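You operate a simulated robot arm through the tools that you are given. There is no shell and no other tool.

You run a simulated two-armed robot. Do the job below in one go: nothing can be reset, and whatever is moved stays where it is left.

TASK
Run the engine out of gear within 100 of 2100 RPM, then shut down.
Fine: pull the hub knob out first; let the revs stand a few seconds, never more than 400 over; end at neutral, knob in, key in its holder. Where these are worked on the way, their far stop is far enough and under half their travel is too little: hub knob.

The check looks at the end state, three seconds after you hand in, the way a careful person would. Anything else that was tipped, shoved, dropped, spilled or broken makes it a failure.

THE ROBOT
Two 7-joint arms with fingered hands on one trunk that stands fixed in place. Base frame: the origin is at the foot of the trunk, x ahead of it, y to its left, z up. Units: m, rad, N and s.
The left shoulder is at [0.08, 0.241, 1.317], the right one opposite. Payload 4.9 kg a hand.
The tool frame of a hand sits at the grasp point between the pads (the TCP): z along the fingers, y along the line on which they close. The tips reach 0.032 m beyond it. The gripper opens to 0.2 m. The gripper's body begins 0.089 m behind the TCP. The gripper is a hand of 4 fingers: y runs from the thumb to the fingers, the wrist lies at [0, 0, -0.267] in the tool frame, and closing takes about 1.5 s.
Orientation is that of the tool frame in the base frame, as a unit quaternion [w, x, y, z]. With the fingers straight down and closing along the base's y, the tool's x points along the base's -x, its y along +y and its z along -z.

THE INTERFACE
- The arms move only by the tool drive_tool. It takes "left_motion", "right_motion" or both (then of equal length, played together; a hand with none holds still); each is a list of rows, each a list of 3 entries, a list of its own where there are three numbers: the turn, a rotation vector about the tool's x, y, z in rad, then the shift along the tool's x, y, z in m, then the gripper command, from -1 (shut) to 1 (fully open), values between in proportion. In form: [[[ax, ay, az], [dx, dy, dz], hand], ...]. A call has 1 to 20 rows; each row is the pose to reach, as a shift and turn from the pose commanded when the call began, along the tool's axes at that moment. Rows are played at 5 a second. More than 0.05 m and 0.15 rad between two rows, or a gripper value outside its range, and nothing of the call is played. A pose out of reach is approached as far as the arm can. The call stops where the force on the tool passes 40 N (or 10 N more than at its start, if that is more) or the arm is blocked; 0.2 s more then pass. Each finger travels about 0.072 m/s and halts on what it meets, pressing with about 28 N; the grip force reading is that of the motor and also rises with nothing between the fingers. The clock runs only during rows and for 0.2 s after the last one: add rows that repeat a pose to give the fingers time. It gives the time, the measured TCP pose, the force on the tool (base axes), the opening and the grip force at its end, in the units of the frame above (readings bear some noise), with the torque about the TCP (base axes, N m) and any sound that the robot's microphone picked up.
- Cameras (640 x 400 px; columns grow to the right, rows downward): "scene" is now at [0.1, -0.0373, 1.4742]; the picture's right is [-0.48, -0.88, -0.00], its down [-0.65, 0.35, -0.68] and it looks along [0.59, -0.33, -0.74] (base axes); focal length 256 px, centre (320, 200). "left" rides on the left gripper at [-0.069, -0.069, -0.116] in its tool frame; the picture's right is [0.71, -0.71, 0.00], its down [0.54, 0.54, -0.64] and it looks along [0.46, 0.45, 0.77] (tool axes); focal length 226 px, centre (320, 200). "right" rides on the right gripper at [0.069, -0.069, -0.116] in its tool frame; the picture's right is [0.71, 0.71, 0.00], its down [-0.54, 0.54, -0.64] and it looks along [-0.46, 0.45, 0.77] (tool axes); focal length 226 px, centre (320, 200). There is no depth. A picture from a camera that has moved, and an enlarged one, comes with that camera's place and axes in the base frame and with its lens.
- camera(camera): a new picture of that camera. It takes no simulated time.
- lift_body(by): slides the trunk up (or, below 0, down) by that many m; the arms and the scene camera ride with it, the base frame stays. It gives what a move gives, with no picture.
- preshape(shape, hand): the hand has 4 fingers and takes this shape, open, in about a second: jaw (thumb against the fingers, like two jaws); tri (thumb and two fingers); tip (a fingertip pinch); poke (one finger out to press); point (the index stretched); flat (the hand flat); cup (the hand cupped); fist (a fist). The gripper value then closes the fingers along that shape, each until it touches; the sizes above hold for jaw. It gives what a move gives, with no picture.
- turn_head(pan, tilt): turns the head with the scene camera to pan (to the left, within 1.501 rad either way) and tilt (down, from -0.506 to 1.204), counted from straight ahead of the robot. It gives what a move gives.
- enlarge(camera, box): a new picture of the part [left, top, right, bottom] of that camera's present view, enlarged. It takes no simulated time.
- job_done(): hands the job in; it is judged then, once.

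Nothing tells you positions but the pictures and the camera data. Unless the task says otherwise, let go and move clear before handing in.

The tools are called after "Emit:" as name(argument=value, ...) on one line, values as JSON. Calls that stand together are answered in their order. drive_tool: Moves the arms, as the interface text tells. Its arguments: {"type":"object","properties":{"left_motion":{"type":"array","items":{"type":"array"}},"right_motion":{"type":"array","items":{"type":"array"}}},"required":[]} The other tools are called the same way: lift_body (by) slides the trunk up or down; preshape (shape, hand) gives the hand a shape; turn_head (pan, tilt) turns the head that bears the scene camera; camera (camera) takes a picture; enlarge (camera, box) takes an enlarged picture of a part of a camera's view; job_done () hands the job in.

At the start:

```text
time_s: 0.0
left_tcp_pos: [0.6775, 0.0256, 1.1664]
left_ee_rot: [0.001, 0.0, 1.0, 0.0]
left_wrist_force: [0.3, -1.0, 0.3]
left_wrist_torque: [-0.02, 0.06, -0.02]
left_width: 0.2
left_grasp_force: 0.1
left_shape: jaw
right_tcp_pos: [0.5264, -0.4854, 1.1937]
right_ee_rot: [-0.001, 0.001, 1.0, 0.0]
right_wrist_force: [0.2, -0.2, 0.3]
right_wrist_torque: [0.01, 0.01, -0.01]
right_width: 0.1999
right_grasp_force: 0.1
right_shape: jaw
trunk travel left (down, up): [-0.225, 0.615]
head pan, tilt: [-0.503, 0.827]
```

scene: 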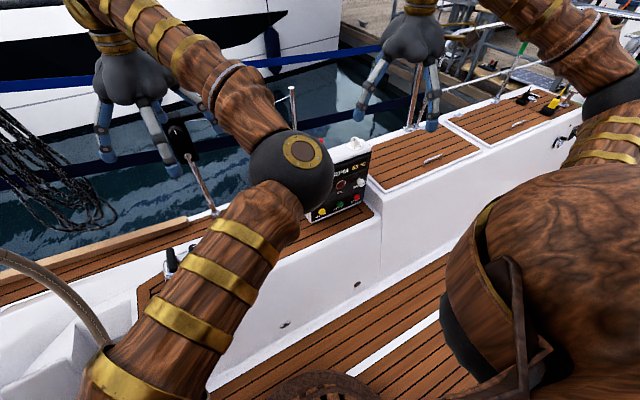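
right: 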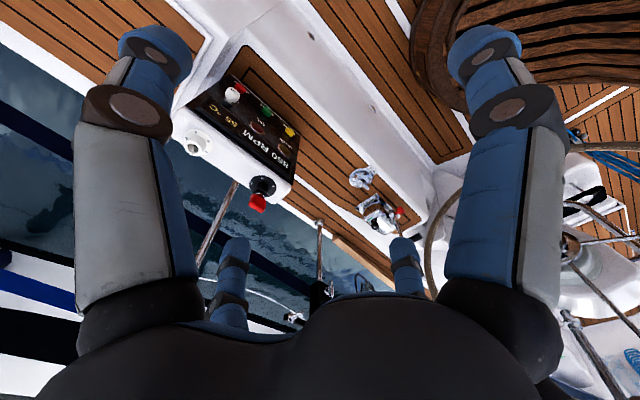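
left: 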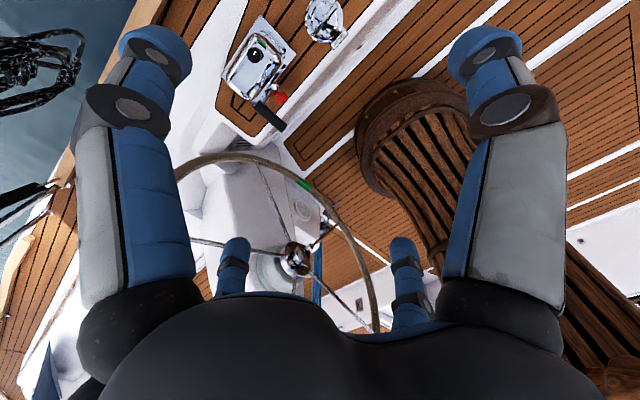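

I see a sailboat cockpit with an engine panel (about 860 RPM and 65 °C, key switch and buttons) and a single-lever control with a hub and red knob. I'll look more closely before I move anything.

Emit:
enlarge(camera="right", box=[160, 40, 420, 240])

Emit:
enlarge(camera="left", box=[190, 0, 370, 160])

Emit:
enlarge(camera="scene", box=[280, 120, 440, 240])

Emit:
enlarge(camera="scene", box=[120, 80, 280, 300])

```text
2.00 times, centred on (290, 140) of right
camera zoom: at [0.456, -0.5535, 1.309], right [-0.71, 0.71, 0.0], down [0.54, 0.54, 0.64], along [0.45, 0.45, -0.77], focal length 452 px, centre (380, 320)
```

zoom: 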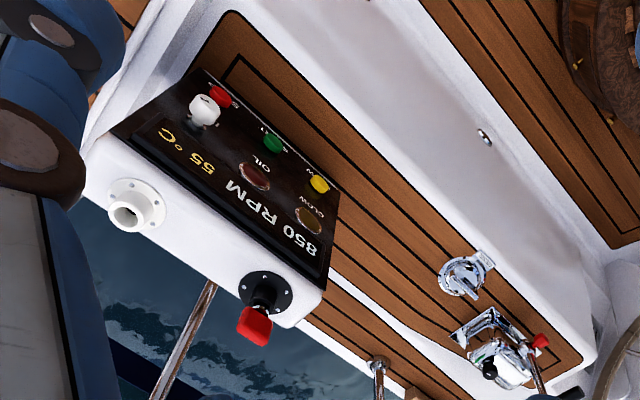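

```text
2.50 times, centred on (280, 80) of left
camera zoom: at [0.7463, -0.0442, 1.2803], right [-0.71, -0.71, 0.0], down [-0.54, 0.54, 0.64], along [-0.45, 0.46, -0.77], focal length 565 px, centre (420, 500)
```

zoom: 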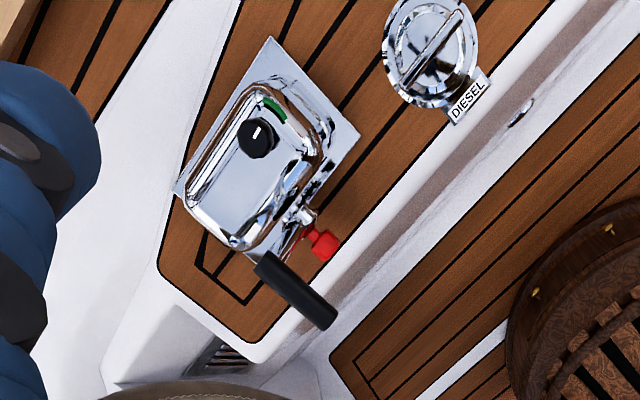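

```text
3.33 times, centred on (360, 180) of scene
camera zoom: at [0.1, -0.0373, 1.4742], right [-0.48, -0.88, 0.0], down [-0.65, 0.35, -0.68], along [0.59, -0.33, -0.74], focal length 853 px, centre (187, 267)
```

zoom: 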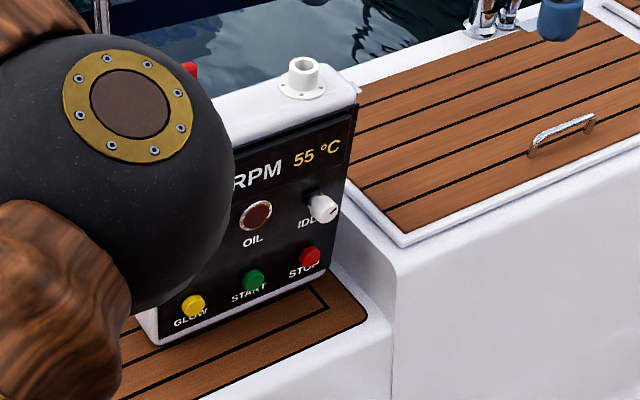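

```text
1.82 times, centred on (200, 190) of scene
camera zoom: at [0.1, -0.0373, 1.4742], right [-0.48, -0.88, 0.0], down [-0.65, 0.35, -0.68], along [0.59, -0.33, -0.74], focal length 465 px, centre (538, 218)
```

zoom: 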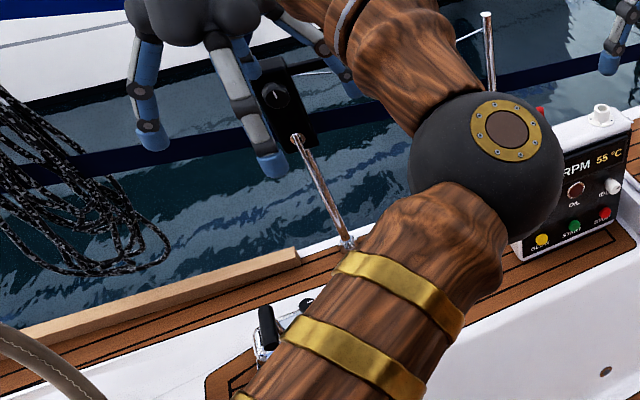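

I place the panel key at about [0.78, -0.42, 0.93] and the lever hub at about [0.69, 0.20, 0.52]. The left forearm blocks the head camera, so I'll swing it away to the left, staying high.

Emit:
drive_tool(left_motion=[[[0, 0, 0], [0.04, 0.03, 0], 1], [[0, 0, 0], [0.08, 0.06, 0], 1], [[0, 0, 0], [0.12, 0.09, 0], 1], [[0, 0, 0], [0.15, 0.13, 0], 1], [[0, 0, 0], [0.17, 0.17, 0], 1], [[0, 0, 0], [0.18, 0.21, 0], 1], [[0, 0, 0], [0.18, 0.25, 0], 1], [[0, 0, 0], [0.18, 0.29, 0], 1], [[0, 0, 0], [0.18, 0.33, 0], 1], [[0, 0, 0], [0.18, 0.37, 0], 1], [[0, 0, 0], [0.18, 0.41, 0], 1]])

Emit:
camera(camera="scene")

Emit:
camera(camera="left")

```text
time_s: 2.3
left_tcp_pos: [0.4967, 0.3948, 1.1642]
left_ee_rot: [-0.002, 0.001, 1.0, -0.008]
left_wrist_force: [-6.7, -32.0, -15.7]
left_wrist_torque: [0.06, -0.36, 0.63]
left_width: 0.2001
left_grasp_force: 0.0
left_shape: jaw
right_tcp_pos: [0.5272, -0.4884, 1.1903]
right_ee_rot: [-0.001, -0.001, 1.0, 0.002]
right_wrist_force: [0.4, 0.3, -0.1]
right_wrist_torque: [-0.03, 0.06, -0.01]
right_width: 0.2001
right_grasp_force: 0.0
right_shape: jaw
trunk travel left (down, up): [-0.225, 0.615]
head pan, tilt: [-0.503, 0.827]
stopped in row 11 (left hand): the force on the tool passed its limit at 62 N (the readings are from after the stop); the commanded pose is now the measured one
```

```text
taken
camera scene: at [0.1004, -0.0425, 1.4735], right [-0.48, -0.88, 0.0], down [-0.65, 0.36, -0.68], along [0.59, -0.32, -0.74], focal length 256 px, centre (320, 200)
```

scene: 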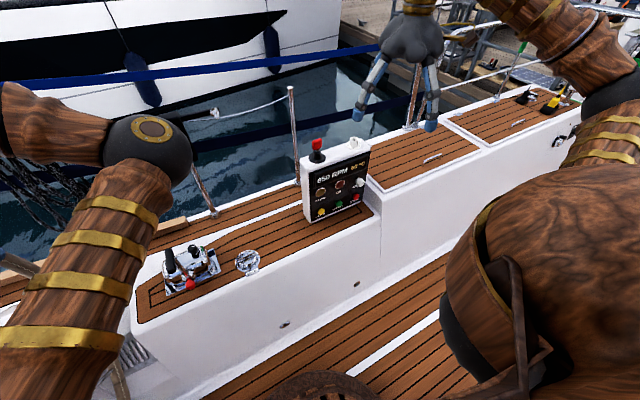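

```text
taken
camera left: at [0.5669, 0.3256, 1.2803], right [-0.71, -0.71, 0.01], down [-0.54, 0.55, 0.64], along [-0.46, 0.44, -0.77], focal length 226 px, centre (320, 200)
```

left: 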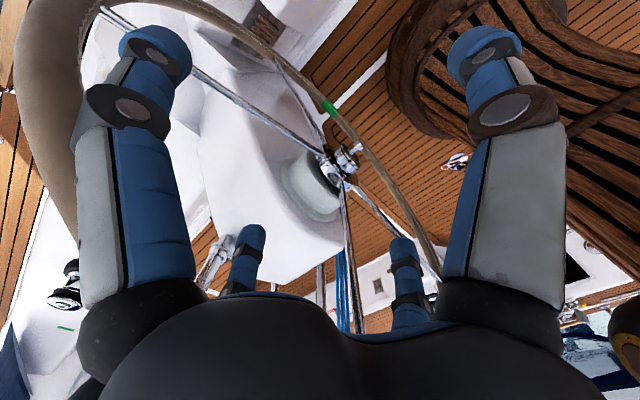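

The left hand touched something on its outer side, most likely the steering wheel rim. I'll back it off toward the middle and check.

Emit:
drive_tool(left_motion=[[[0, 0, 0], [0, -0.03, 0], 1], [[0, 0, 0], [0, -0.07, 0], 1], [[0, 0, 0], [0, -0.1, 0], 1]])

Emit:
turn_head(pan=0.3, tilt=0.8)

Emit:
camera(camera="scene")

Emit:
camera(camera="left")

```text
time_s: 3.1
left_tcp_pos: [0.4968, 0.2993, 1.1664]
left_ee_rot: [0.0, 0.0, 1.0, -0.005]
left_wrist_force: [-0.2, -0.3, -0.3]
left_wrist_torque: [0.02, -0.01, 0.01]
left_width: 0.2001
left_grasp_force: 0.1
left_shape: jaw
right_tcp_pos: [0.5263, -0.4849, 1.1933]
right_ee_rot: [0.0, 0.0, 1.0, 0.0]
right_wrist_force: [0.3, -0.2, 0.4]
right_wrist_torque: [0.0, 0.01, 0.01]
right_width: 0.1998
right_grasp_force: 0.0
right_shape: jaw
trunk travel left (down, up): [-0.225, 0.615]
head pan, tilt: [-0.503, 0.827]
```

```text
time_s: 4.2
left_tcp_pos: [0.4986, 0.2999, 1.1656]
left_ee_rot: [0.0, 0.001, 1.0, -0.005]
left_wrist_force: [0.2, 0.1, -0.4]
left_wrist_torque: [0.0, -0.07, 0.01]
left_width: 0.1997
left_grasp_force: 0.0
left_shape: jaw
right_tcp_pos: [0.5271, -0.4853, 1.1925]
right_ee_rot: [0.0, 0.0, 1.0, -0.001]
right_wrist_force: [0.0, -1.0, -0.3]
right_wrist_torque: [-0.01, -0.02, -0.02]
right_width: 0.1999
right_grasp_force: 0.0
right_shape: jaw
trunk travel left (down, up): [-0.225, 0.615]
head pan, tilt: [0.3, 0.799]
```

```text
taken
camera scene: at [0.1075, 0.0248, 1.4764], right [0.29, -0.96, 0.0], down [-0.69, -0.21, -0.7], along [0.67, 0.21, -0.72], focal length 256 px, centre (320, 200)
```

scene: 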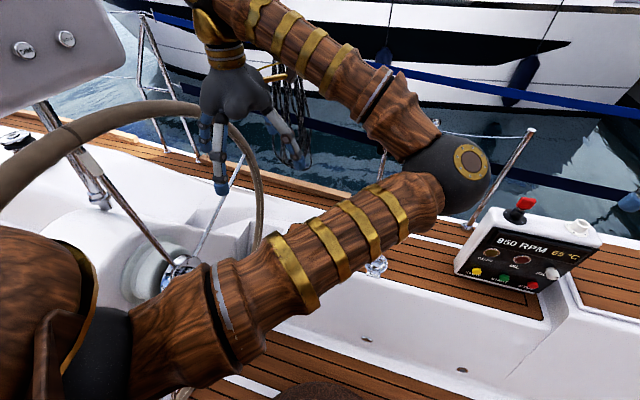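

```text
taken
camera left: at [0.5666, 0.2315, 1.2817], right [-0.71, -0.71, 0.01], down [-0.54, 0.55, 0.64], along [-0.45, 0.45, -0.77], focal length 226 px, centre (320, 200)
```

left: 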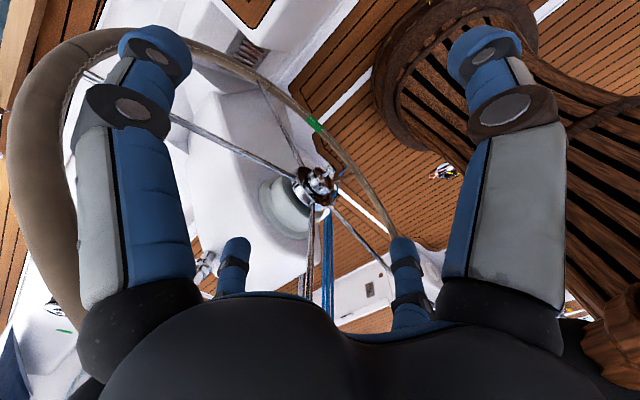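

The left hand is clear and the wheel looks unmoved. I'll aim the head at the control lever and panel for close-ups.

Emit:
turn_head(pan=-0.35, tilt=0.75)

Emit:
camera(camera="scene")

Emit:
enlarge(camera="scene", box=[100, 200, 260, 300])

Emit:
enlarge(camera="scene", box=[220, 120, 380, 220])

Emit:
enlarge(camera="right", box=[320, 140, 440, 260])

```text
time_s: 5.2
left_tcp_pos: [0.4977, 0.3007, 1.1663]
left_ee_rot: [0.0, 0.001, 1.0, -0.005]
left_wrist_force: [0.5, -0.4, -0.5]
left_wrist_torque: [0.01, 0.0, -0.03]
left_width: 0.2
left_grasp_force: 0.1
left_shape: jaw
right_tcp_pos: [0.5269, -0.4857, 1.1935]
right_ee_rot: [0.0, 0.001, 1.0, 0.0]
right_wrist_force: [0.1, 0.5, -0.5]
right_wrist_torque: [0.01, -0.02, 0.02]
right_width: 0.1998
right_grasp_force: 0.1
right_shape: jaw
trunk travel left (down, up): [-0.225, 0.615]
head pan, tilt: [-0.351, 0.75]
```

```text
taken
camera scene: at [0.1083, -0.0274, 1.4804], right [-0.34, -0.94, 0.0], down [-0.64, 0.23, -0.73], along [0.69, -0.25, -0.68], focal length 256 px, centre (320, 200)
```

scene: 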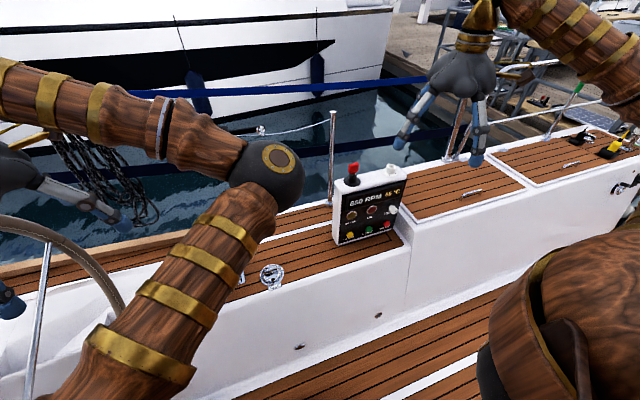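

```text
4.00 times, centred on (180, 250) of scene
camera zoom: at [0.1083, -0.0274, 1.4804], right [-0.34, -0.94, 0.0], down [-0.64, 0.23, -0.73], along [0.69, -0.25, -0.68], focal length 1024 px, centre (880, 0)
```

zoom: 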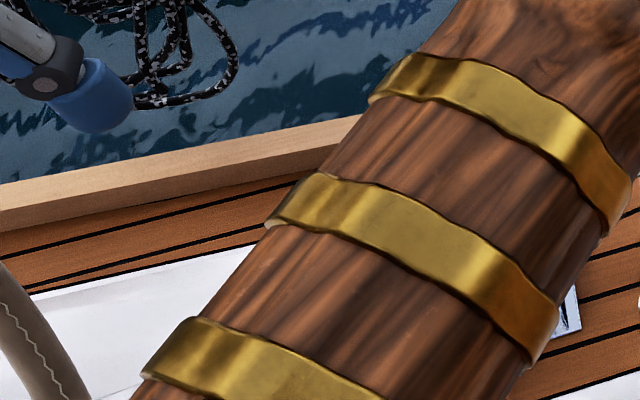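

```text
4.00 times, centred on (300, 170) of scene
camera zoom: at [0.1083, -0.0274, 1.4804], right [-0.34, -0.94, 0.0], down [-0.64, 0.23, -0.73], along [0.69, -0.25, -0.68], focal length 1024 px, centre (400, 320)
```

zoom: 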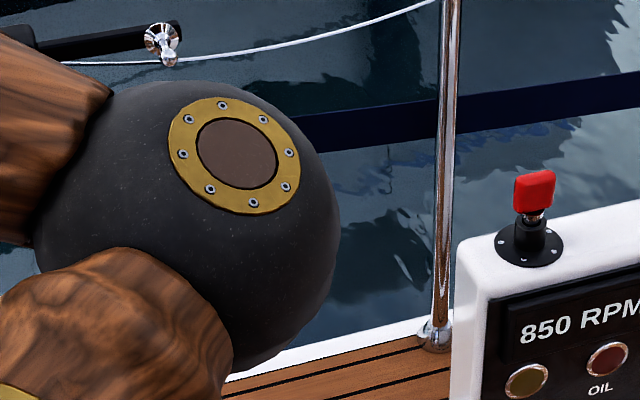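

```text
3.33 times, centred on (380, 200) of right
camera zoom: at [0.4561, -0.5531, 1.3091], right [-0.71, 0.71, 0.0], down [0.54, 0.54, 0.64], along [0.45, 0.46, -0.77], focal length 754 px, centre (120, 200)
```

zoom: 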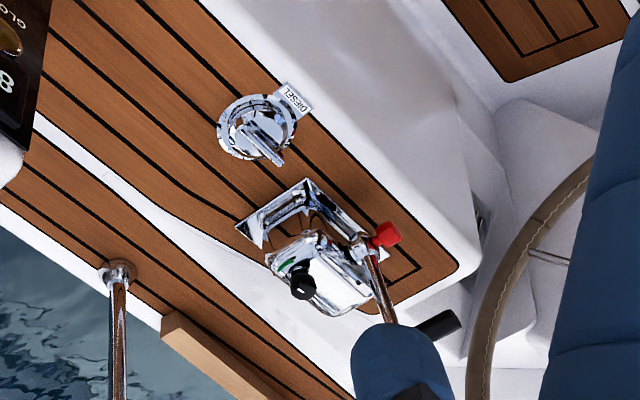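

The left upper arm hides the lever in this view. I'll get an exact view of the panel from the head, then move the left arm for a clear view of the lever.

Emit:
enlarge(camera="scene", box=[310, 145, 430, 255])

Emit:
enlarge(camera="right", box=[170, 60, 310, 220])

Emit:
drive_tool(left_motion=[[[0, 0, 0], [0, 0, -0.05], 1], [[0, 0, 0], [0.03, 0, -0.09], 1], [[0, 0, 0], [0.06, 0, -0.13], 1], [[0, 0, 0], [0.09, 0, -0.17], 1], [[0, 0, 0], [0.12, 0, -0.2], 1]])

Emit:
camera(camera="scene")

```text
3.64 times, centred on (370, 200) of scene
camera zoom: at [0.1083, -0.0274, 1.4804], right [-0.34, -0.94, 0.0], down [-0.64, 0.23, -0.73], along [0.69, -0.25, -0.68], focal length 930 px, centre (138, 200)
```

zoom: 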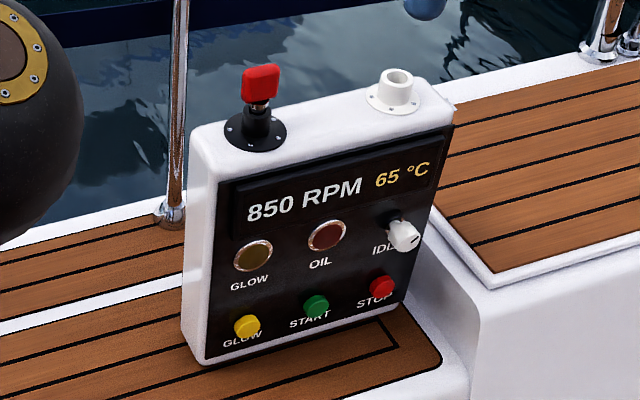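

```text
2.50 times, centred on (240, 140) of right
camera zoom: at [0.4561, -0.5531, 1.3091], right [-0.71, 0.71, 0.0], down [0.54, 0.54, 0.64], along [0.45, 0.46, -0.77], focal length 565 px, centre (520, 350)
```

zoom: 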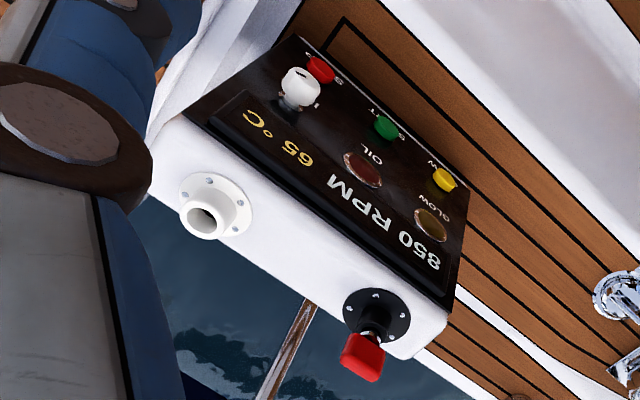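

```text
time_s: 6.5
left_tcp_pos: [0.3748, 0.3019, 1.3662]
left_ee_rot: [0.001, 0.0, 1.0, -0.005]
left_wrist_force: [-0.7, 0.3, 0.5]
left_wrist_torque: [0.03, -0.12, 0.0]
left_width: 0.2
left_grasp_force: 0.1
left_shape: jaw
right_tcp_pos: [0.5255, -0.4848, 1.1944]
right_ee_rot: [0.0, 0.0, 1.0, 0.0]
right_wrist_force: [-1.6, -0.1, 0.0]
right_wrist_torque: [-0.03, -0.01, 0.02]
right_width: 0.1999
right_grasp_force: 0.1
right_shape: jaw
trunk travel left (down, up): [-0.225, 0.615]
head pan, tilt: [-0.351, 0.75]
```

```text
taken
camera scene: at [0.1061, -0.0276, 1.4805], right [-0.34, -0.94, 0.0], down [-0.64, 0.23, -0.73], along [0.69, -0.25, -0.68], focal length 256 px, centre (320, 200)
```

scene: 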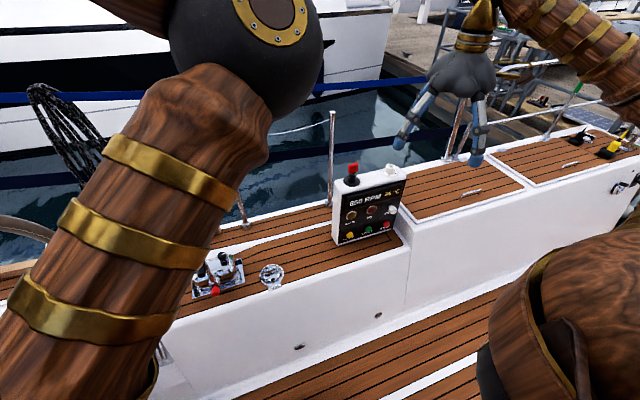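

The panel shows 850 RPM, and the lever unit is now visible. I'll enlarge it.

Emit:
enlarge(camera="scene", box=[170, 230, 300, 312])

Emit:
enlarge(camera="scene", box=[180, 240, 250, 305])

Emit:
enlarge(camera="right", box=[340, 160, 420, 240])

Emit:
enlarge(camera="right", box=[230, 160, 300, 220])

```text
4.88 times, centred on (235, 271) of scene
camera zoom: at [0.1061, -0.0276, 1.4805], right [-0.34, -0.94, 0.0], down [-0.64, 0.23, -0.73], along [0.69, -0.25, -0.68], focal length 1248 px, centre (735, -146)
```

zoom: 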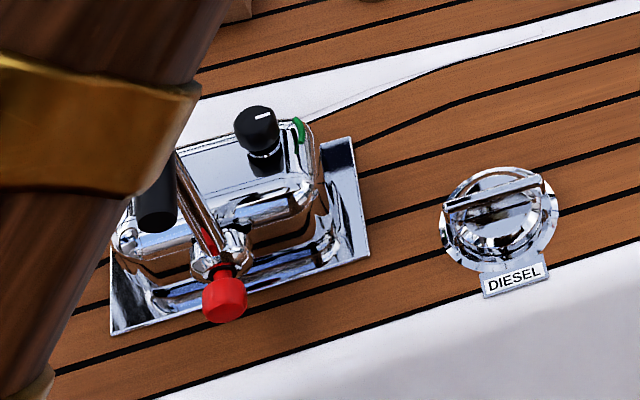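

```text
6.15 times, centred on (215, 272) of scene
camera zoom: at [0.1061, -0.0276, 1.4805], right [-0.34, -0.94, 0.0], down [-0.64, 0.23, -0.73], along [0.69, -0.25, -0.68], focal length 1575 px, centre (966, -246)
```

zoom: 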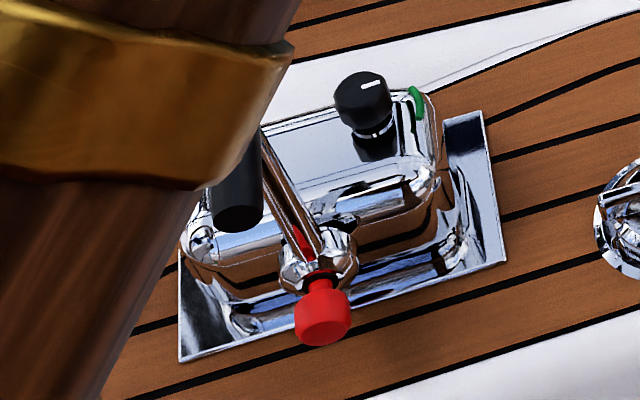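

```text
5.00 times, centred on (380, 200) of right
camera zoom: at [0.4541, -0.5533, 1.3098], right [-0.71, 0.71, 0.0], down [0.54, 0.54, 0.64], along [0.46, 0.45, -0.77], focal length 1130 px, centre (20, 200)
```

zoom: 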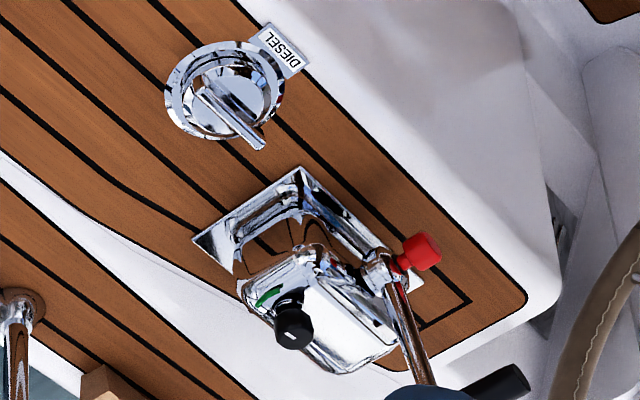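

```text
6.67 times, centred on (265, 190) of right
camera zoom: at [0.4541, -0.5533, 1.3098], right [-0.71, 0.71, 0.0], down [0.54, 0.54, 0.64], along [0.46, 0.45, -0.77], focal length 1507 px, centre (687, 267)
```

zoom: 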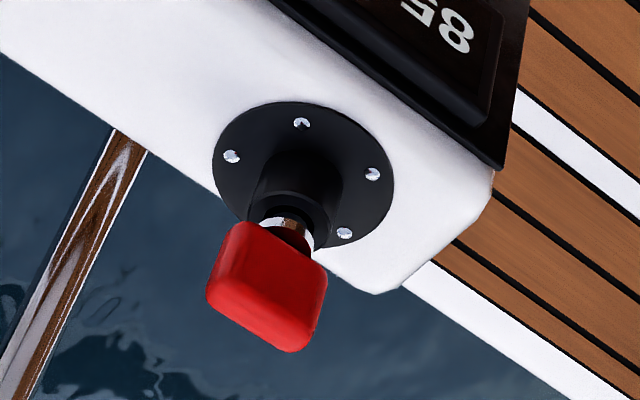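

My estimates are: lever handle a horizontal bar along x from 0.655 to 0.73, at y 0.178, z 0.74; hub knob at [0.684, 0.179, 0.571]; key bow at [0.801, -0.415, 0.913]; holder mouth at [0.798, -0.583, 0.884]; STOP at [0.750, -0.596, 0.583]. Next I'll test in the air how the hand shapes close.

Emit:
drive_tool(left_motion=[[[0, 0, 0], [0, 0, 0], 0.5], [[0, 0, 0], [0, 0, 0], 0], [[0, 0, 0], [0, 0, 0], -0.3], [[0, 0, 0], [0, 0, 0], -0.6], [[0, 0, 0], [0, 0, 0], -0.6], [[0, 0, 0], [0, 0, 0], -0.6], [[0, 0, 0], [0, 0, 0], -0.6], [[0, 0, 0], [0, 0, 0], -0.6], [[0, 0, 0], [0, 0, 0], -0.6]])

Emit:
camera(camera="left")

Emit:
preshape(hand="left", shape="tip")

Emit:
camera(camera="left")

Emit:
preshape(hand="left", shape="poke")

Emit:
camera(camera="left")

```text
time_s: 8.4
left_tcp_pos: [0.3765, 0.3022, 1.3655]
left_ee_rot: [0.001, 0.001, 1.0, -0.005]
left_wrist_force: [-0.5, 0.6, -0.1]
left_wrist_torque: [-0.01, 0.0, 0.02]
left_width: 0.0404
left_grasp_force: 0.1
left_shape: jaw
right_tcp_pos: [0.5268, -0.485, 1.1937]
right_ee_rot: [0.0, 0.001, 1.0, 0.0]
right_wrist_force: [-0.3, -0.6, 0.0]
right_wrist_torque: [0.01, -0.01, 0.04]
right_width: 0.1999
right_grasp_force: 0.0
right_shape: jaw
trunk travel left (down, up): [-0.225, 0.615]
head pan, tilt: [-0.351, 0.75]
```

```text
taken
camera left: at [0.4458, 0.2334, 1.4813], right [-0.71, -0.71, 0.01], down [-0.54, 0.55, 0.64], along [-0.45, 0.45, -0.77], focal length 226 px, centre (320, 200)
```

left: 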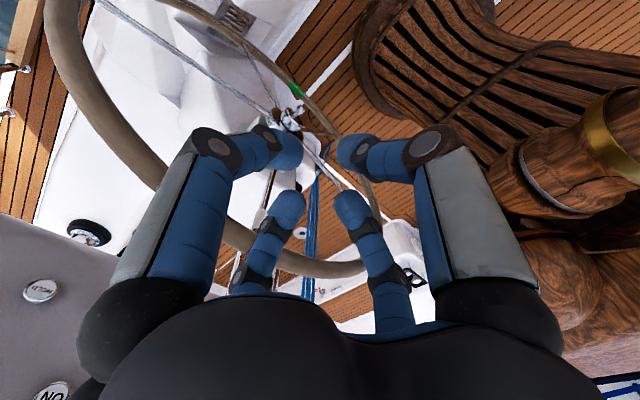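

```text
time_s: 9.3
left_tcp_pos: [0.3779, 0.3012, 1.3643]
left_ee_rot: [0.0, 0.001, 1.0, -0.006]
left_wrist_force: [-0.1, -0.2, 0.5]
left_wrist_torque: [-0.01, 0.0, 0.02]
left_width: 0.2
left_grasp_force: 0.0
left_shape: tip
right_tcp_pos: [0.5272, -0.4845, 1.1931]
right_ee_rot: [0.0, 0.0, 1.0, 0.0]
right_wrist_force: [0.1, 0.8, -1.0]
right_wrist_torque: [-0.02, 0.0, 0.02]
right_width: 0.1997
right_grasp_force: 0.0
right_shape: jaw
trunk travel left (down, up): [-0.225, 0.615]
head pan, tilt: [-0.351, 0.75]
```

```text
taken
camera left: at [0.4458, 0.2335, 1.4813], right [-0.71, -0.71, 0.01], down [-0.54, 0.55, 0.64], along [-0.45, 0.45, -0.77], focal length 226 px, centre (320, 200)
```

left: 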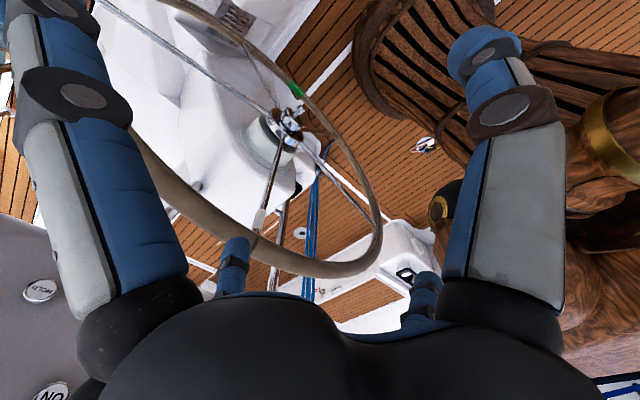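

```text
time_s: 10.2
left_tcp_pos: [0.3772, 0.303, 1.3659]
left_ee_rot: [0.0, 0.001, 1.0, -0.005]
left_wrist_force: [0.2, 0.1, -1.0]
left_wrist_torque: [-0.02, 0.0, 0.0]
left_width: 0.0001
left_grasp_force: 0.0
left_shape: poke
right_tcp_pos: [0.5264, -0.4858, 1.193]
right_ee_rot: [0.001, 0.0, 1.0, 0.0]
right_wrist_force: [0.8, 0.4, -0.6]
right_wrist_torque: [-0.01, -0.02, -0.01]
right_width: 0.2001
right_grasp_force: 0.2
right_shape: jaw
trunk travel left (down, up): [-0.225, 0.615]
head pan, tilt: [-0.351, 0.75]
```

```text
taken
camera left: at [0.4458, 0.2334, 1.4813], right [-0.71, -0.71, 0.01], down [-0.54, 0.55, 0.64], along [-0.45, 0.45, -0.77], focal length 226 px, centre (320, 200)
```

left: 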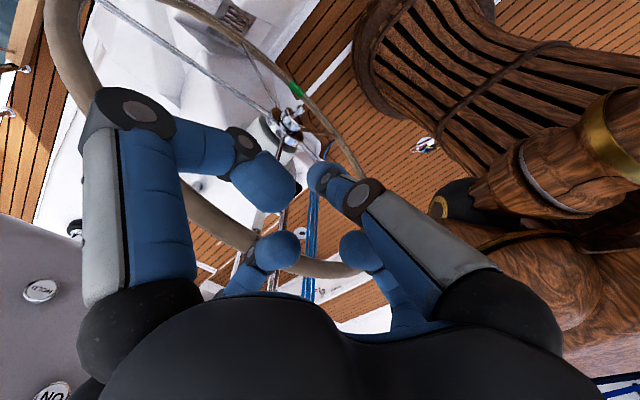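

The hand has four radial fingers: jaw closes all four, tip pinches with the ±y pair, and poke puts one finger on the tool axis. I'll check the other shapes in the same safe place.

Emit:
preshape(hand="left", shape="tri")

Emit:
camera(camera="left")

Emit:
drive_tool(left_motion=[[[0, 0, 0], [0, 0, 0], 0.5], [[0, 0, 0], [0, 0, 0], 0], [[0, 0, 0], [0, 0, 0], -0.5], [[0, 0, 0], [0, 0, 0], -0.7], [[0, 0, 0], [0, 0, 0], -0.7], [[0, 0, 0], [0, 0, 0], -0.7], [[0, 0, 0], [0, 0, 0], -0.7], [[0, 0, 0], [0, 0, 0], -0.7]])

Emit:
camera(camera="left")

Emit:
preshape(hand="left", shape="tip")

Emit:
drive_tool(left_motion=[[[0, 0, 0], [0, 0, 0], 0.5], [[0, 0, 0], [0, 0, 0], 0], [[0, 0, 0], [0, 0, 0], -0.5], [[0, 0, 0], [0, 0, 0], -0.7], [[0, 0, 0], [0, 0, 0], -0.7], [[0, 0, 0], [0, 0, 0], -0.7], [[0, 0, 0], [0, 0, 0], -0.7], [[0, 0, 0], [0, 0, 0], -0.7]])

Emit:
camera(camera="left")

Emit:
camera(camera="scene")

```text
time_s: 11.2
left_tcp_pos: [0.3764, 0.302, 1.3657]
left_ee_rot: [0.0, 0.0, 1.0, -0.006]
left_wrist_force: [-0.1, 0.3, -0.2]
left_wrist_torque: [0.02, -0.02, 0.0]
left_width: 0.1998
left_grasp_force: 0.0
left_shape: tri
right_tcp_pos: [0.5273, -0.4854, 1.1935]
right_ee_rot: [0.0, 0.0, 1.0, 0.001]
right_wrist_force: [-0.1, 0.2, -0.8]
right_wrist_torque: [0.01, 0.0, -0.01]
right_width: 0.2
right_grasp_force: 0.0
right_shape: jaw
trunk travel left (down, up): [-0.225, 0.615]
head pan, tilt: [-0.351, 0.75]
```

```text
taken
camera left: at [0.4458, 0.2335, 1.4813], right [-0.71, -0.71, 0.01], down [-0.54, 0.55, 0.64], along [-0.45, 0.45, -0.77], focal length 226 px, centre (320, 200)
```

left: 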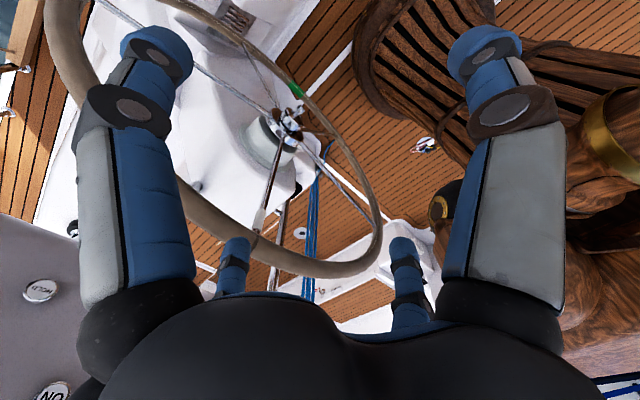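

```text
time_s: 12.9
left_tcp_pos: [0.377, 0.3012, 1.3653]
left_ee_rot: [0.0, 0.001, 1.0, -0.005]
left_wrist_force: [-0.2, 0.0, 0.8]
left_wrist_torque: [0.03, 0.0, 0.0]
left_width: 0.0302
left_grasp_force: 0.1
left_shape: tri
right_tcp_pos: [0.5264, -0.4851, 1.1922]
right_ee_rot: [0.0, 0.0, 1.0, 0.001]
right_wrist_force: [0.3, -0.1, -0.8]
right_wrist_torque: [0.02, 0.04, 0.01]
right_width: 0.1997
right_grasp_force: 0.0
right_shape: jaw
trunk travel left (down, up): [-0.225, 0.615]
head pan, tilt: [-0.351, 0.75]
```

```text
taken
camera left: at [0.4458, 0.2334, 1.4813], right [-0.71, -0.71, 0.01], down [-0.54, 0.55, 0.64], along [-0.45, 0.45, -0.77], focal length 226 px, centre (320, 200)
```

left: 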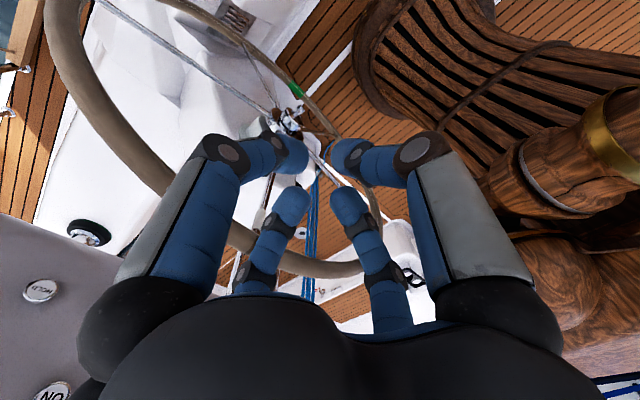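

```text
time_s: 13.8
left_tcp_pos: [0.3771, 0.3023, 1.3654]
left_ee_rot: [0.0, 0.001, 1.0, -0.005]
left_wrist_force: [0.2, -0.1, 0.2]
left_wrist_torque: [0.0, -0.01, -0.01]
left_width: 0.1998
left_grasp_force: 0.0
left_shape: tip
right_tcp_pos: [0.5264, -0.4846, 1.1924]
right_ee_rot: [0.0, -0.001, 1.0, 0.0]
right_wrist_force: [0.5, -0.1, 0.5]
right_wrist_torque: [0.03, -0.01, -0.01]
right_width: 0.2001
right_grasp_force: 0.1
right_shape: jaw
trunk travel left (down, up): [-0.225, 0.615]
head pan, tilt: [-0.351, 0.75]
```

```text
time_s: 15.7
left_tcp_pos: [0.3779, 0.3033, 1.3652]
left_ee_rot: [0.0, 0.001, 1.0, -0.005]
left_wrist_force: [0.6, 0.0, 0.5]
left_wrist_torque: [-0.01, -0.03, 0.0]
left_width: 0.0303
left_grasp_force: 0.0
left_shape: tip
right_tcp_pos: [0.5273, -0.4854, 1.1922]
right_ee_rot: [0.0, 0.0, 1.0, 0.0]
right_wrist_force: [-0.6, 0.0, -0.5]
right_wrist_torque: [0.0, -0.02, 0.0]
right_width: 0.2
right_grasp_force: 0.1
right_shape: jaw
trunk travel left (down, up): [-0.225, 0.615]
head pan, tilt: [-0.351, 0.75]
```

```text
taken
camera left: at [0.4458, 0.2334, 1.4813], right [-0.71, -0.71, 0.01], down [-0.54, 0.55, 0.64], along [-0.45, 0.45, -0.77], focal length 226 px, centre (320, 200)
```

left: 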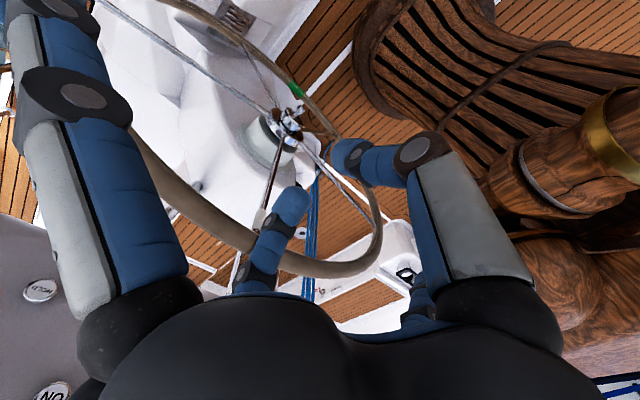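

```text
taken
camera scene: at [0.1082, -0.0275, 1.4804], right [-0.34, -0.94, 0.0], down [-0.64, 0.23, -0.73], along [0.69, -0.25, -0.68], focal length 256 px, centre (320, 200)
```

scene: 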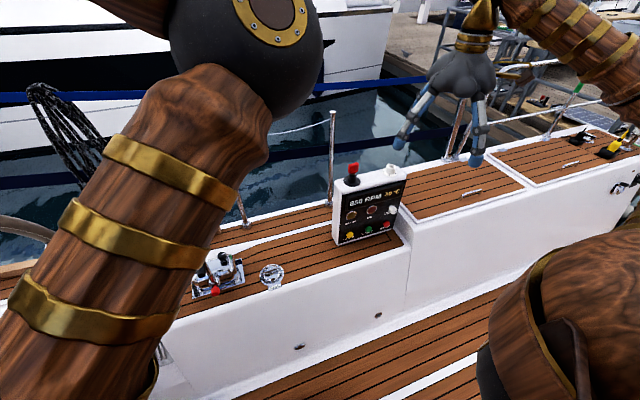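

Shapes are understood: jaw with all four fingers suits the hub knob, rolled 45° for clearance over the bench (z≈0.503). I'll tilt the left hand toward +x while still high.

Emit:
preshape(hand="left", shape="jaw")

Emit:
drive_tool(left_motion=[[[0, -0.14, 0], [-0.005, -0.012, 0], 0], [[0, -0.28, 0], [-0.01, -0.025, 0], 0], [[0, -0.42, 0], [-0.015, -0.04, 0.005], 0], [[0, -0.56, 0], [-0.02, -0.05, 0.01], 0], [[0, -0.7, 0], [-0.03, -0.065, 0.02], 0], [[0, -0.84, 0], [-0.04, -0.08, 0.03], 0], [[0, -0.98, 0], [-0.05, -0.095, 0.04], 0], [[0, -1.1, 0], [-0.055, -0.11, 0.05], 0], [[0, -1.2217, 0], [-0.063, -0.122, 0.066], 0]])

Emit:
camera(camera="scene")

Emit:
camera(camera="left")

```text
time_s: 16.6
left_tcp_pos: [0.3774, 0.3025, 1.365]
left_ee_rot: [0.0, 0.001, 1.0, -0.005]
left_wrist_force: [-0.3, -0.5, 0.0]
left_wrist_torque: [-0.01, -0.05, 0.03]
left_width: 0.2002
left_grasp_force: 0.1
left_shape: jaw
right_tcp_pos: [0.5264, -0.4851, 1.1928]
right_ee_rot: [0.0, 0.0, 1.0, 0.001]
right_wrist_force: [0.2, -0.1, 0.1]
right_wrist_torque: [0.03, -0.01, -0.01]
right_width: 0.1998
right_grasp_force: 0.0
right_shape: jaw
trunk travel left (down, up): [-0.225, 0.615]
head pan, tilt: [-0.351, 0.75]
```

```text
time_s: 18.6
left_tcp_pos: [0.4895, 0.1508, 1.3878]
left_ee_rot: [0.572, -0.003, 0.821, -0.004]
left_wrist_force: [0.1, -0.4, -0.2]
left_wrist_torque: [0.0, 0.0, 0.03]
left_width: 0.1005
left_grasp_force: 0.0
left_shape: jaw
left hand out of reach, approached as far as the arm can: row 7, 8, 9
right_tcp_pos: [0.5278, -0.4856, 1.1939]
right_ee_rot: [-0.001, 0.0, 1.0, 0.0]
right_wrist_force: [0.3, -0.4, 0.2]
right_wrist_torque: [0.02, -0.02, 0.0]
right_width: 0.2
right_grasp_force: 0.1
right_shape: jaw
trunk travel left (down, up): [-0.225, 0.615]
head pan, tilt: [-0.351, 0.75]
```

```text
taken
camera scene: at [0.1089, -0.0288, 1.4804], right [-0.34, -0.94, 0.0], down [-0.64, 0.24, -0.73], along [0.69, -0.25, -0.68], focal length 256 px, centre (320, 200)
```

scene: 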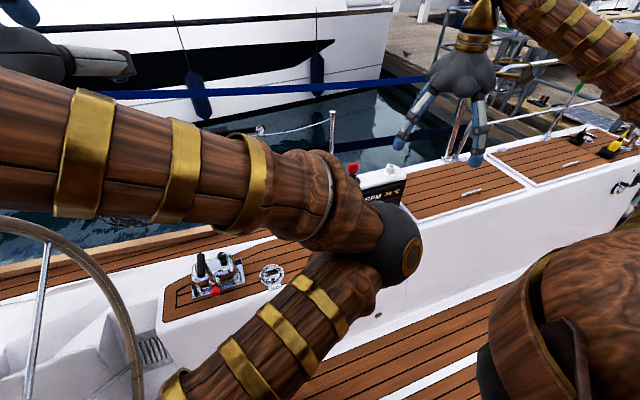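

```text
taken
camera left: at [0.4042, 0.0823, 1.4927], right [-0.24, -0.71, -0.66], down [-0.79, 0.54, -0.29], along [0.56, 0.45, -0.7], focal length 226 px, centre (320, 200)
```

left: 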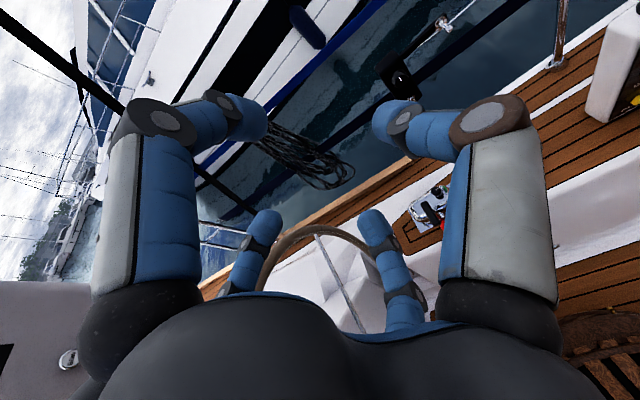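

The left hand now points forward and the elbow has swung inward. I'll lower it in stages, checking the arm along the way.

Emit:
drive_tool(left_motion=[[[0, 0, 0], [0.04, 0.003, 0.016], 0], [[0, 0, 0], [0.08, 0.007, 0.032], 0], [[0, 0, 0], [0.12, 0.01, 0.048], 0], [[0, 0, 0], [0.16, 0.014, 0.064], 0], [[0, 0, 0], [0.2, 0.018, 0.08], 0], [[0, 0, 0], [0.24, 0.021, 0.096], 0], [[0, 0, 0], [0.28, 0.025, 0.112], 0], [[0, 0, 0], [0.32, 0.028, 0.128], 0], [[0, 0, 0], [0.3605, 0.03, 0.1433], 0]])

Emit:
camera(camera="scene")

Emit:
camera(camera="left")

```text
time_s: 20.6
left_tcp_pos: [0.6105, 0.1147, 1.0016]
left_ee_rot: [0.575, -0.004, 0.818, -0.004]
left_wrist_force: [-0.5, -0.2, 0.0]
left_wrist_torque: [-0.02, -0.03, 0.01]
left_width: 0.0998
left_grasp_force: 0.0
left_shape: jaw
left hand out of reach, approached as far as the arm can: row 1, 2, 3, 4, 5, 6, 7, 8, 9
right_tcp_pos: [0.527, -0.4852, 1.1928]
right_ee_rot: [0.0, -0.001, 1.0, 0.0]
right_wrist_force: [-0.1, 1.1, -0.2]
right_wrist_torque: [-0.02, -0.04, 0.01]
right_width: 0.2001
right_grasp_force: 0.0
right_shape: jaw
trunk travel left (down, up): [-0.225, 0.615]
head pan, tilt: [-0.351, 0.75]
```

```text
taken
camera scene: at [0.1077, -0.0274, 1.4806], right [-0.34, -0.94, 0.0], down [-0.64, 0.23, -0.73], along [0.69, -0.25, -0.68], focal length 256 px, centre (320, 200)
```

scene: 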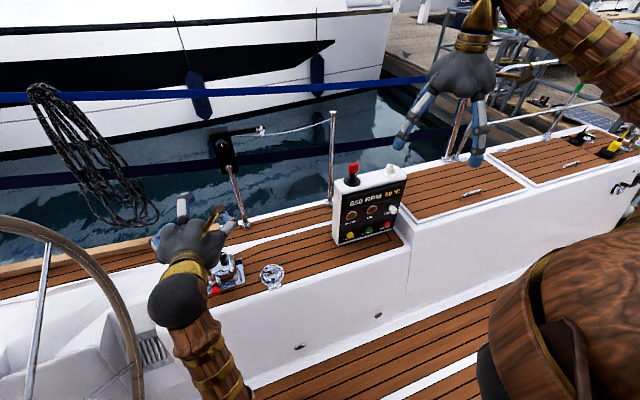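

```text
taken
camera left: at [0.5246, 0.0451, 1.1056], right [-0.24, -0.71, -0.66], down [-0.79, 0.54, -0.3], along [0.57, 0.45, -0.69], focal length 226 px, centre (320, 200)
```

left: 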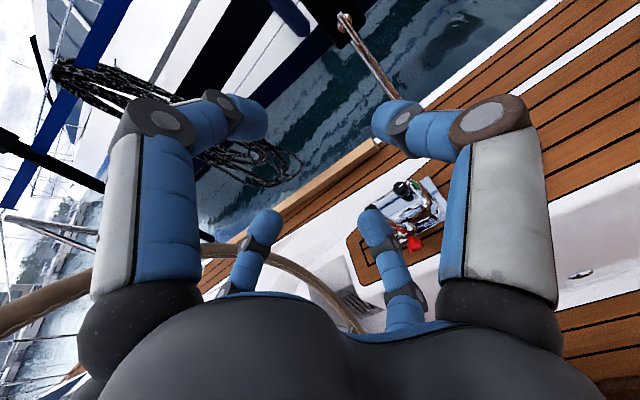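

The hand stopped at the near limit of its reach at [0.61, 0.115, 1.00]. Lower down it should be reachable again, so I'll lower another 0.15 m to learn the real commanded pose.

Emit:
drive_tool(left_motion=[[[0, 0, 0], [0.045, 0, 0.0166], 0], [[0, 0, 0], [0.09, 0, 0.0332], 0], [[0, 0, 0], [0.1407, 0, 0.0518], 0], [[0, 0, 0], [0.1407, 0, 0.0518], 0]])

Emit:
camera(camera="left")

```text
refused: row 3 steps farther than a row can; nothing moved
```

```text
taken
camera left: at [0.5246, 0.0451, 1.1056], right [-0.24, -0.71, -0.66], down [-0.79, 0.54, -0.3], along [0.57, 0.45, -0.69], focal length 226 px, centre (320, 200)
```

left: 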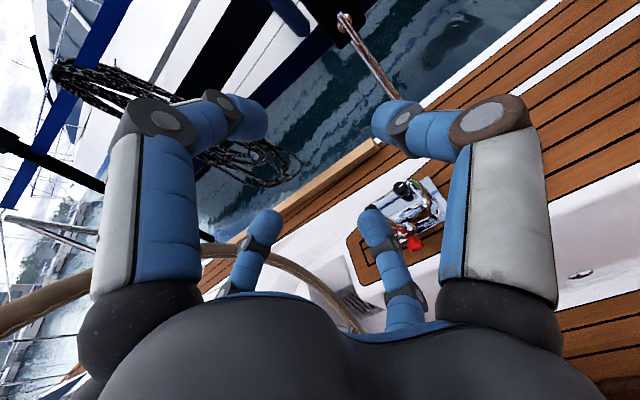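

One step was too large, so I'll repeat the lowering in smaller steps.

Emit:
drive_tool(left_motion=[[[0, 0, 0], [0.035, 0, 0.013], 0], [[0, 0, 0], [0.07, 0, 0.026], 0], [[0, 0, 0], [0.105, 0, 0.039], 0], [[0, 0, 0], [0.1407, 0, 0.0518], 0], [[0, 0, 0], [0.1407, 0, 0.0518], 0]])

Emit:
camera(camera="left")

Emit:
camera(camera="scene")

```text
time_s: 21.8
left_tcp_pos: [0.6115, 0.1104, 0.8474]
left_ee_rot: [0.573, -0.004, 0.82, -0.004]
left_wrist_force: [-0.2, -0.2, -0.6]
left_wrist_torque: [-0.01, 0.02, -0.03]
left_width: 0.1001
left_grasp_force: 0.1
left_shape: jaw
right_tcp_pos: [0.5262, -0.4846, 1.1929]
right_ee_rot: [-0.001, 0.0, 1.0, 0.001]
right_wrist_force: [0.2, -0.1, 0.6]
right_wrist_torque: [0.01, -0.02, -0.02]
right_width: 0.1999
right_grasp_force: 0.1
right_shape: jaw
trunk travel left (down, up): [-0.225, 0.615]
head pan, tilt: [-0.351, 0.75]
```

```text
taken
camera left: at [0.5265, 0.0412, 0.953], right [-0.24, -0.71, -0.66], down [-0.79, 0.54, -0.29], along [0.56, 0.45, -0.7], focal length 226 px, centre (320, 200)
```

left: 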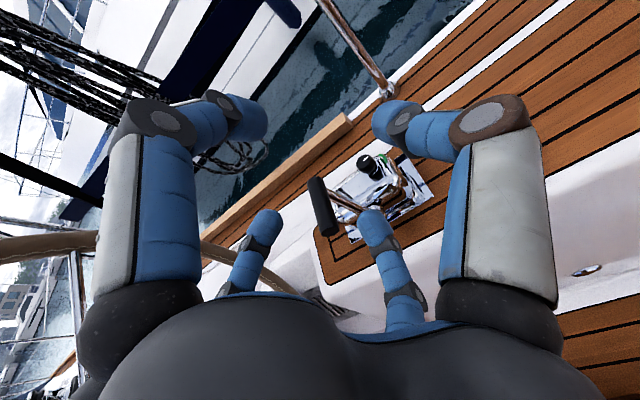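

```text
taken
camera scene: at [0.1083, -0.0263, 1.4804], right [-0.34, -0.94, 0.0], down [-0.64, 0.23, -0.73], along [0.69, -0.25, -0.68], focal length 256 px, centre (320, 200)
```

scene: 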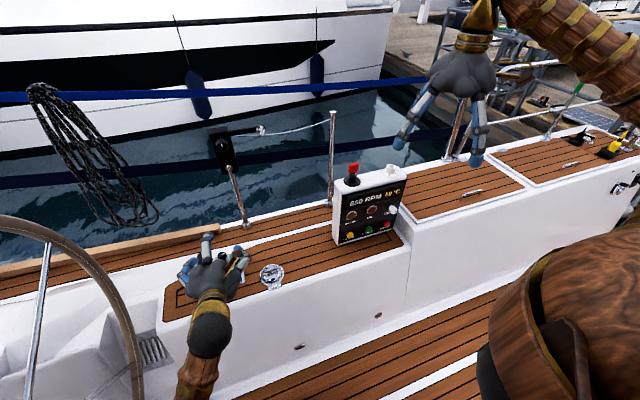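

The command now tracks properly, and the hand camera confirms the handle's near end at about [0.655, 0.185, 0.737]. I'll back off slightly and lower to the pre-grasp in front of the hub knob.

Emit:
drive_tool(left_motion=[[[0, 0, 0], [0.02, 0, -0.025], 0], [[0, 0, 0], [0.06, 0, -0.025], 0], [[0, 0, 0], [0.1, 0, -0.015], 0], [[0, 0, 0], [0.14, 0, 0], 0], [[0, 0, 0], [0.175, 0, 0.015], 0], [[0, 0, 0], [0.205, 0, 0.028], 0], [[0, 0, 0], [0.2362, 0, 0.0384], 0]])

Emit:
camera(camera="left")

Emit:
camera(camera="scene")

```text
time_s: 23.4
left_tcp_pos: [0.5674, 0.1183, 0.6145]
left_ee_rot: [0.573, -0.006, 0.819, -0.013]
left_wrist_force: [-0.2, 0.4, 0.1]
left_wrist_torque: [0.02, -0.02, -0.05]
left_width: 0.1
left_grasp_force: 0.0
left_shape: jaw
right_tcp_pos: [0.5273, -0.4614, 1.2049]
right_ee_rot: [0.001, -0.001, 1.0, -0.01]
right_wrist_force: [0.3, -1.0, -0.8]
right_wrist_torque: [0.08, 0.03, 0.03]
right_width: 0.1999
right_grasp_force: 0.0
right_shape: jaw
trunk travel left (down, up): [-0.225, 0.615]
head pan, tilt: [-0.351, 0.75]
```

```text
taken
camera left: at [0.4811, 0.0512, 0.7198], right [-0.24, -0.72, -0.65], down [-0.79, 0.54, -0.3], along [0.57, 0.43, -0.7], focal length 226 px, centre (320, 200)
```

left: 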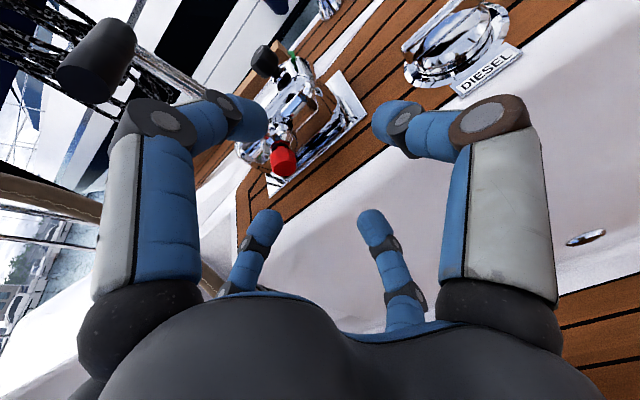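

```text
taken
camera scene: at [0.1072, 0.0004, 1.4826], right [-0.34, -0.94, 0.02], down [-0.64, 0.22, -0.74], along [0.69, -0.26, -0.68], focal length 256 px, centre (320, 200)
```

scene: 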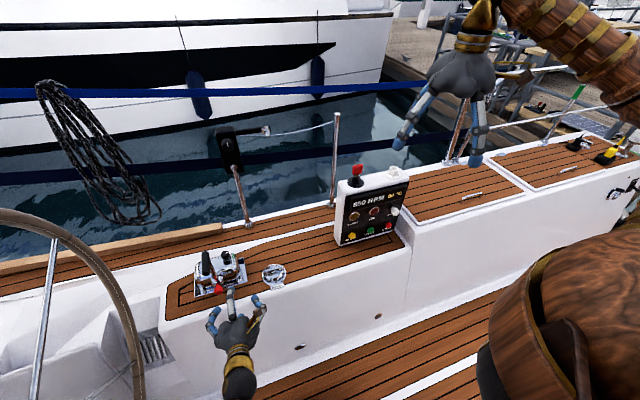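

The right hand and head camera both shifted about 2.5 cm in y, so the left elbow may be leaning on something. I'll look down to see where the arm is.

Emit:
turn_head(pan=-0.2, tilt=1.2)

Emit:
camera(camera="scene")

Emit:
camera(camera="right")

```text
time_s: 24.2
left_tcp_pos: [0.5659, 0.1145, 0.6131]
left_ee_rot: [0.573, -0.007, 0.819, -0.014]
left_wrist_force: [-0.1, 0.0, -0.1]
left_wrist_torque: [-0.02, -0.04, -0.01]
left_width: 0.1
left_grasp_force: 0.1
left_shape: jaw
right_tcp_pos: [0.5272, -0.4628, 1.2039]
right_ee_rot: [-0.001, 0.0, 1.0, -0.011]
right_wrist_force: [0.0, 0.2, -0.4]
right_wrist_torque: [-0.04, 0.01, 0.0]
right_width: 0.2001
right_grasp_force: 0.0
right_shape: jaw
trunk travel left (down, up): [-0.225, 0.615]
head pan, tilt: [-0.201, 1.201]
```

```text
taken
camera scene: at [0.0856, 0.0173, 1.4497], right [-0.2, -0.98, 0.02], down [-0.91, 0.18, -0.37], along [0.36, -0.09, -0.93], focal length 256 px, centre (320, 200)
```

scene: 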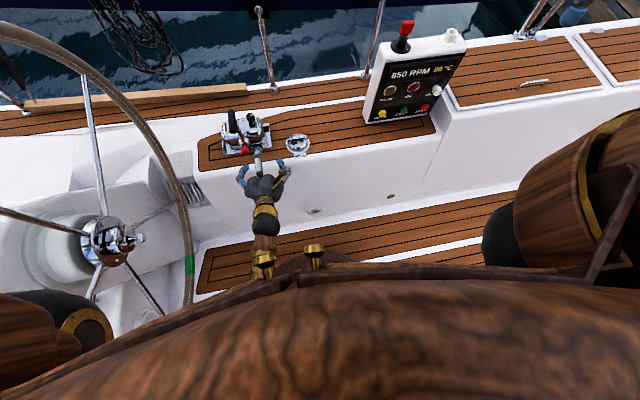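

```text
taken
camera right: at [0.4564, -0.5284, 1.3212], right [-0.71, 0.71, -0.01], down [0.54, 0.56, 0.63], along [0.45, 0.44, -0.78], focal length 226 px, centre (320, 200)
```

right: 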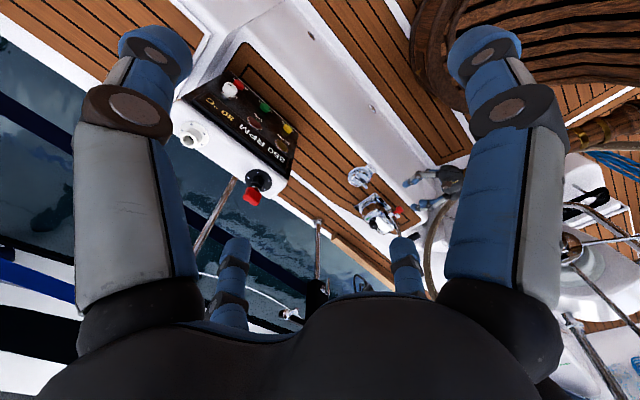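

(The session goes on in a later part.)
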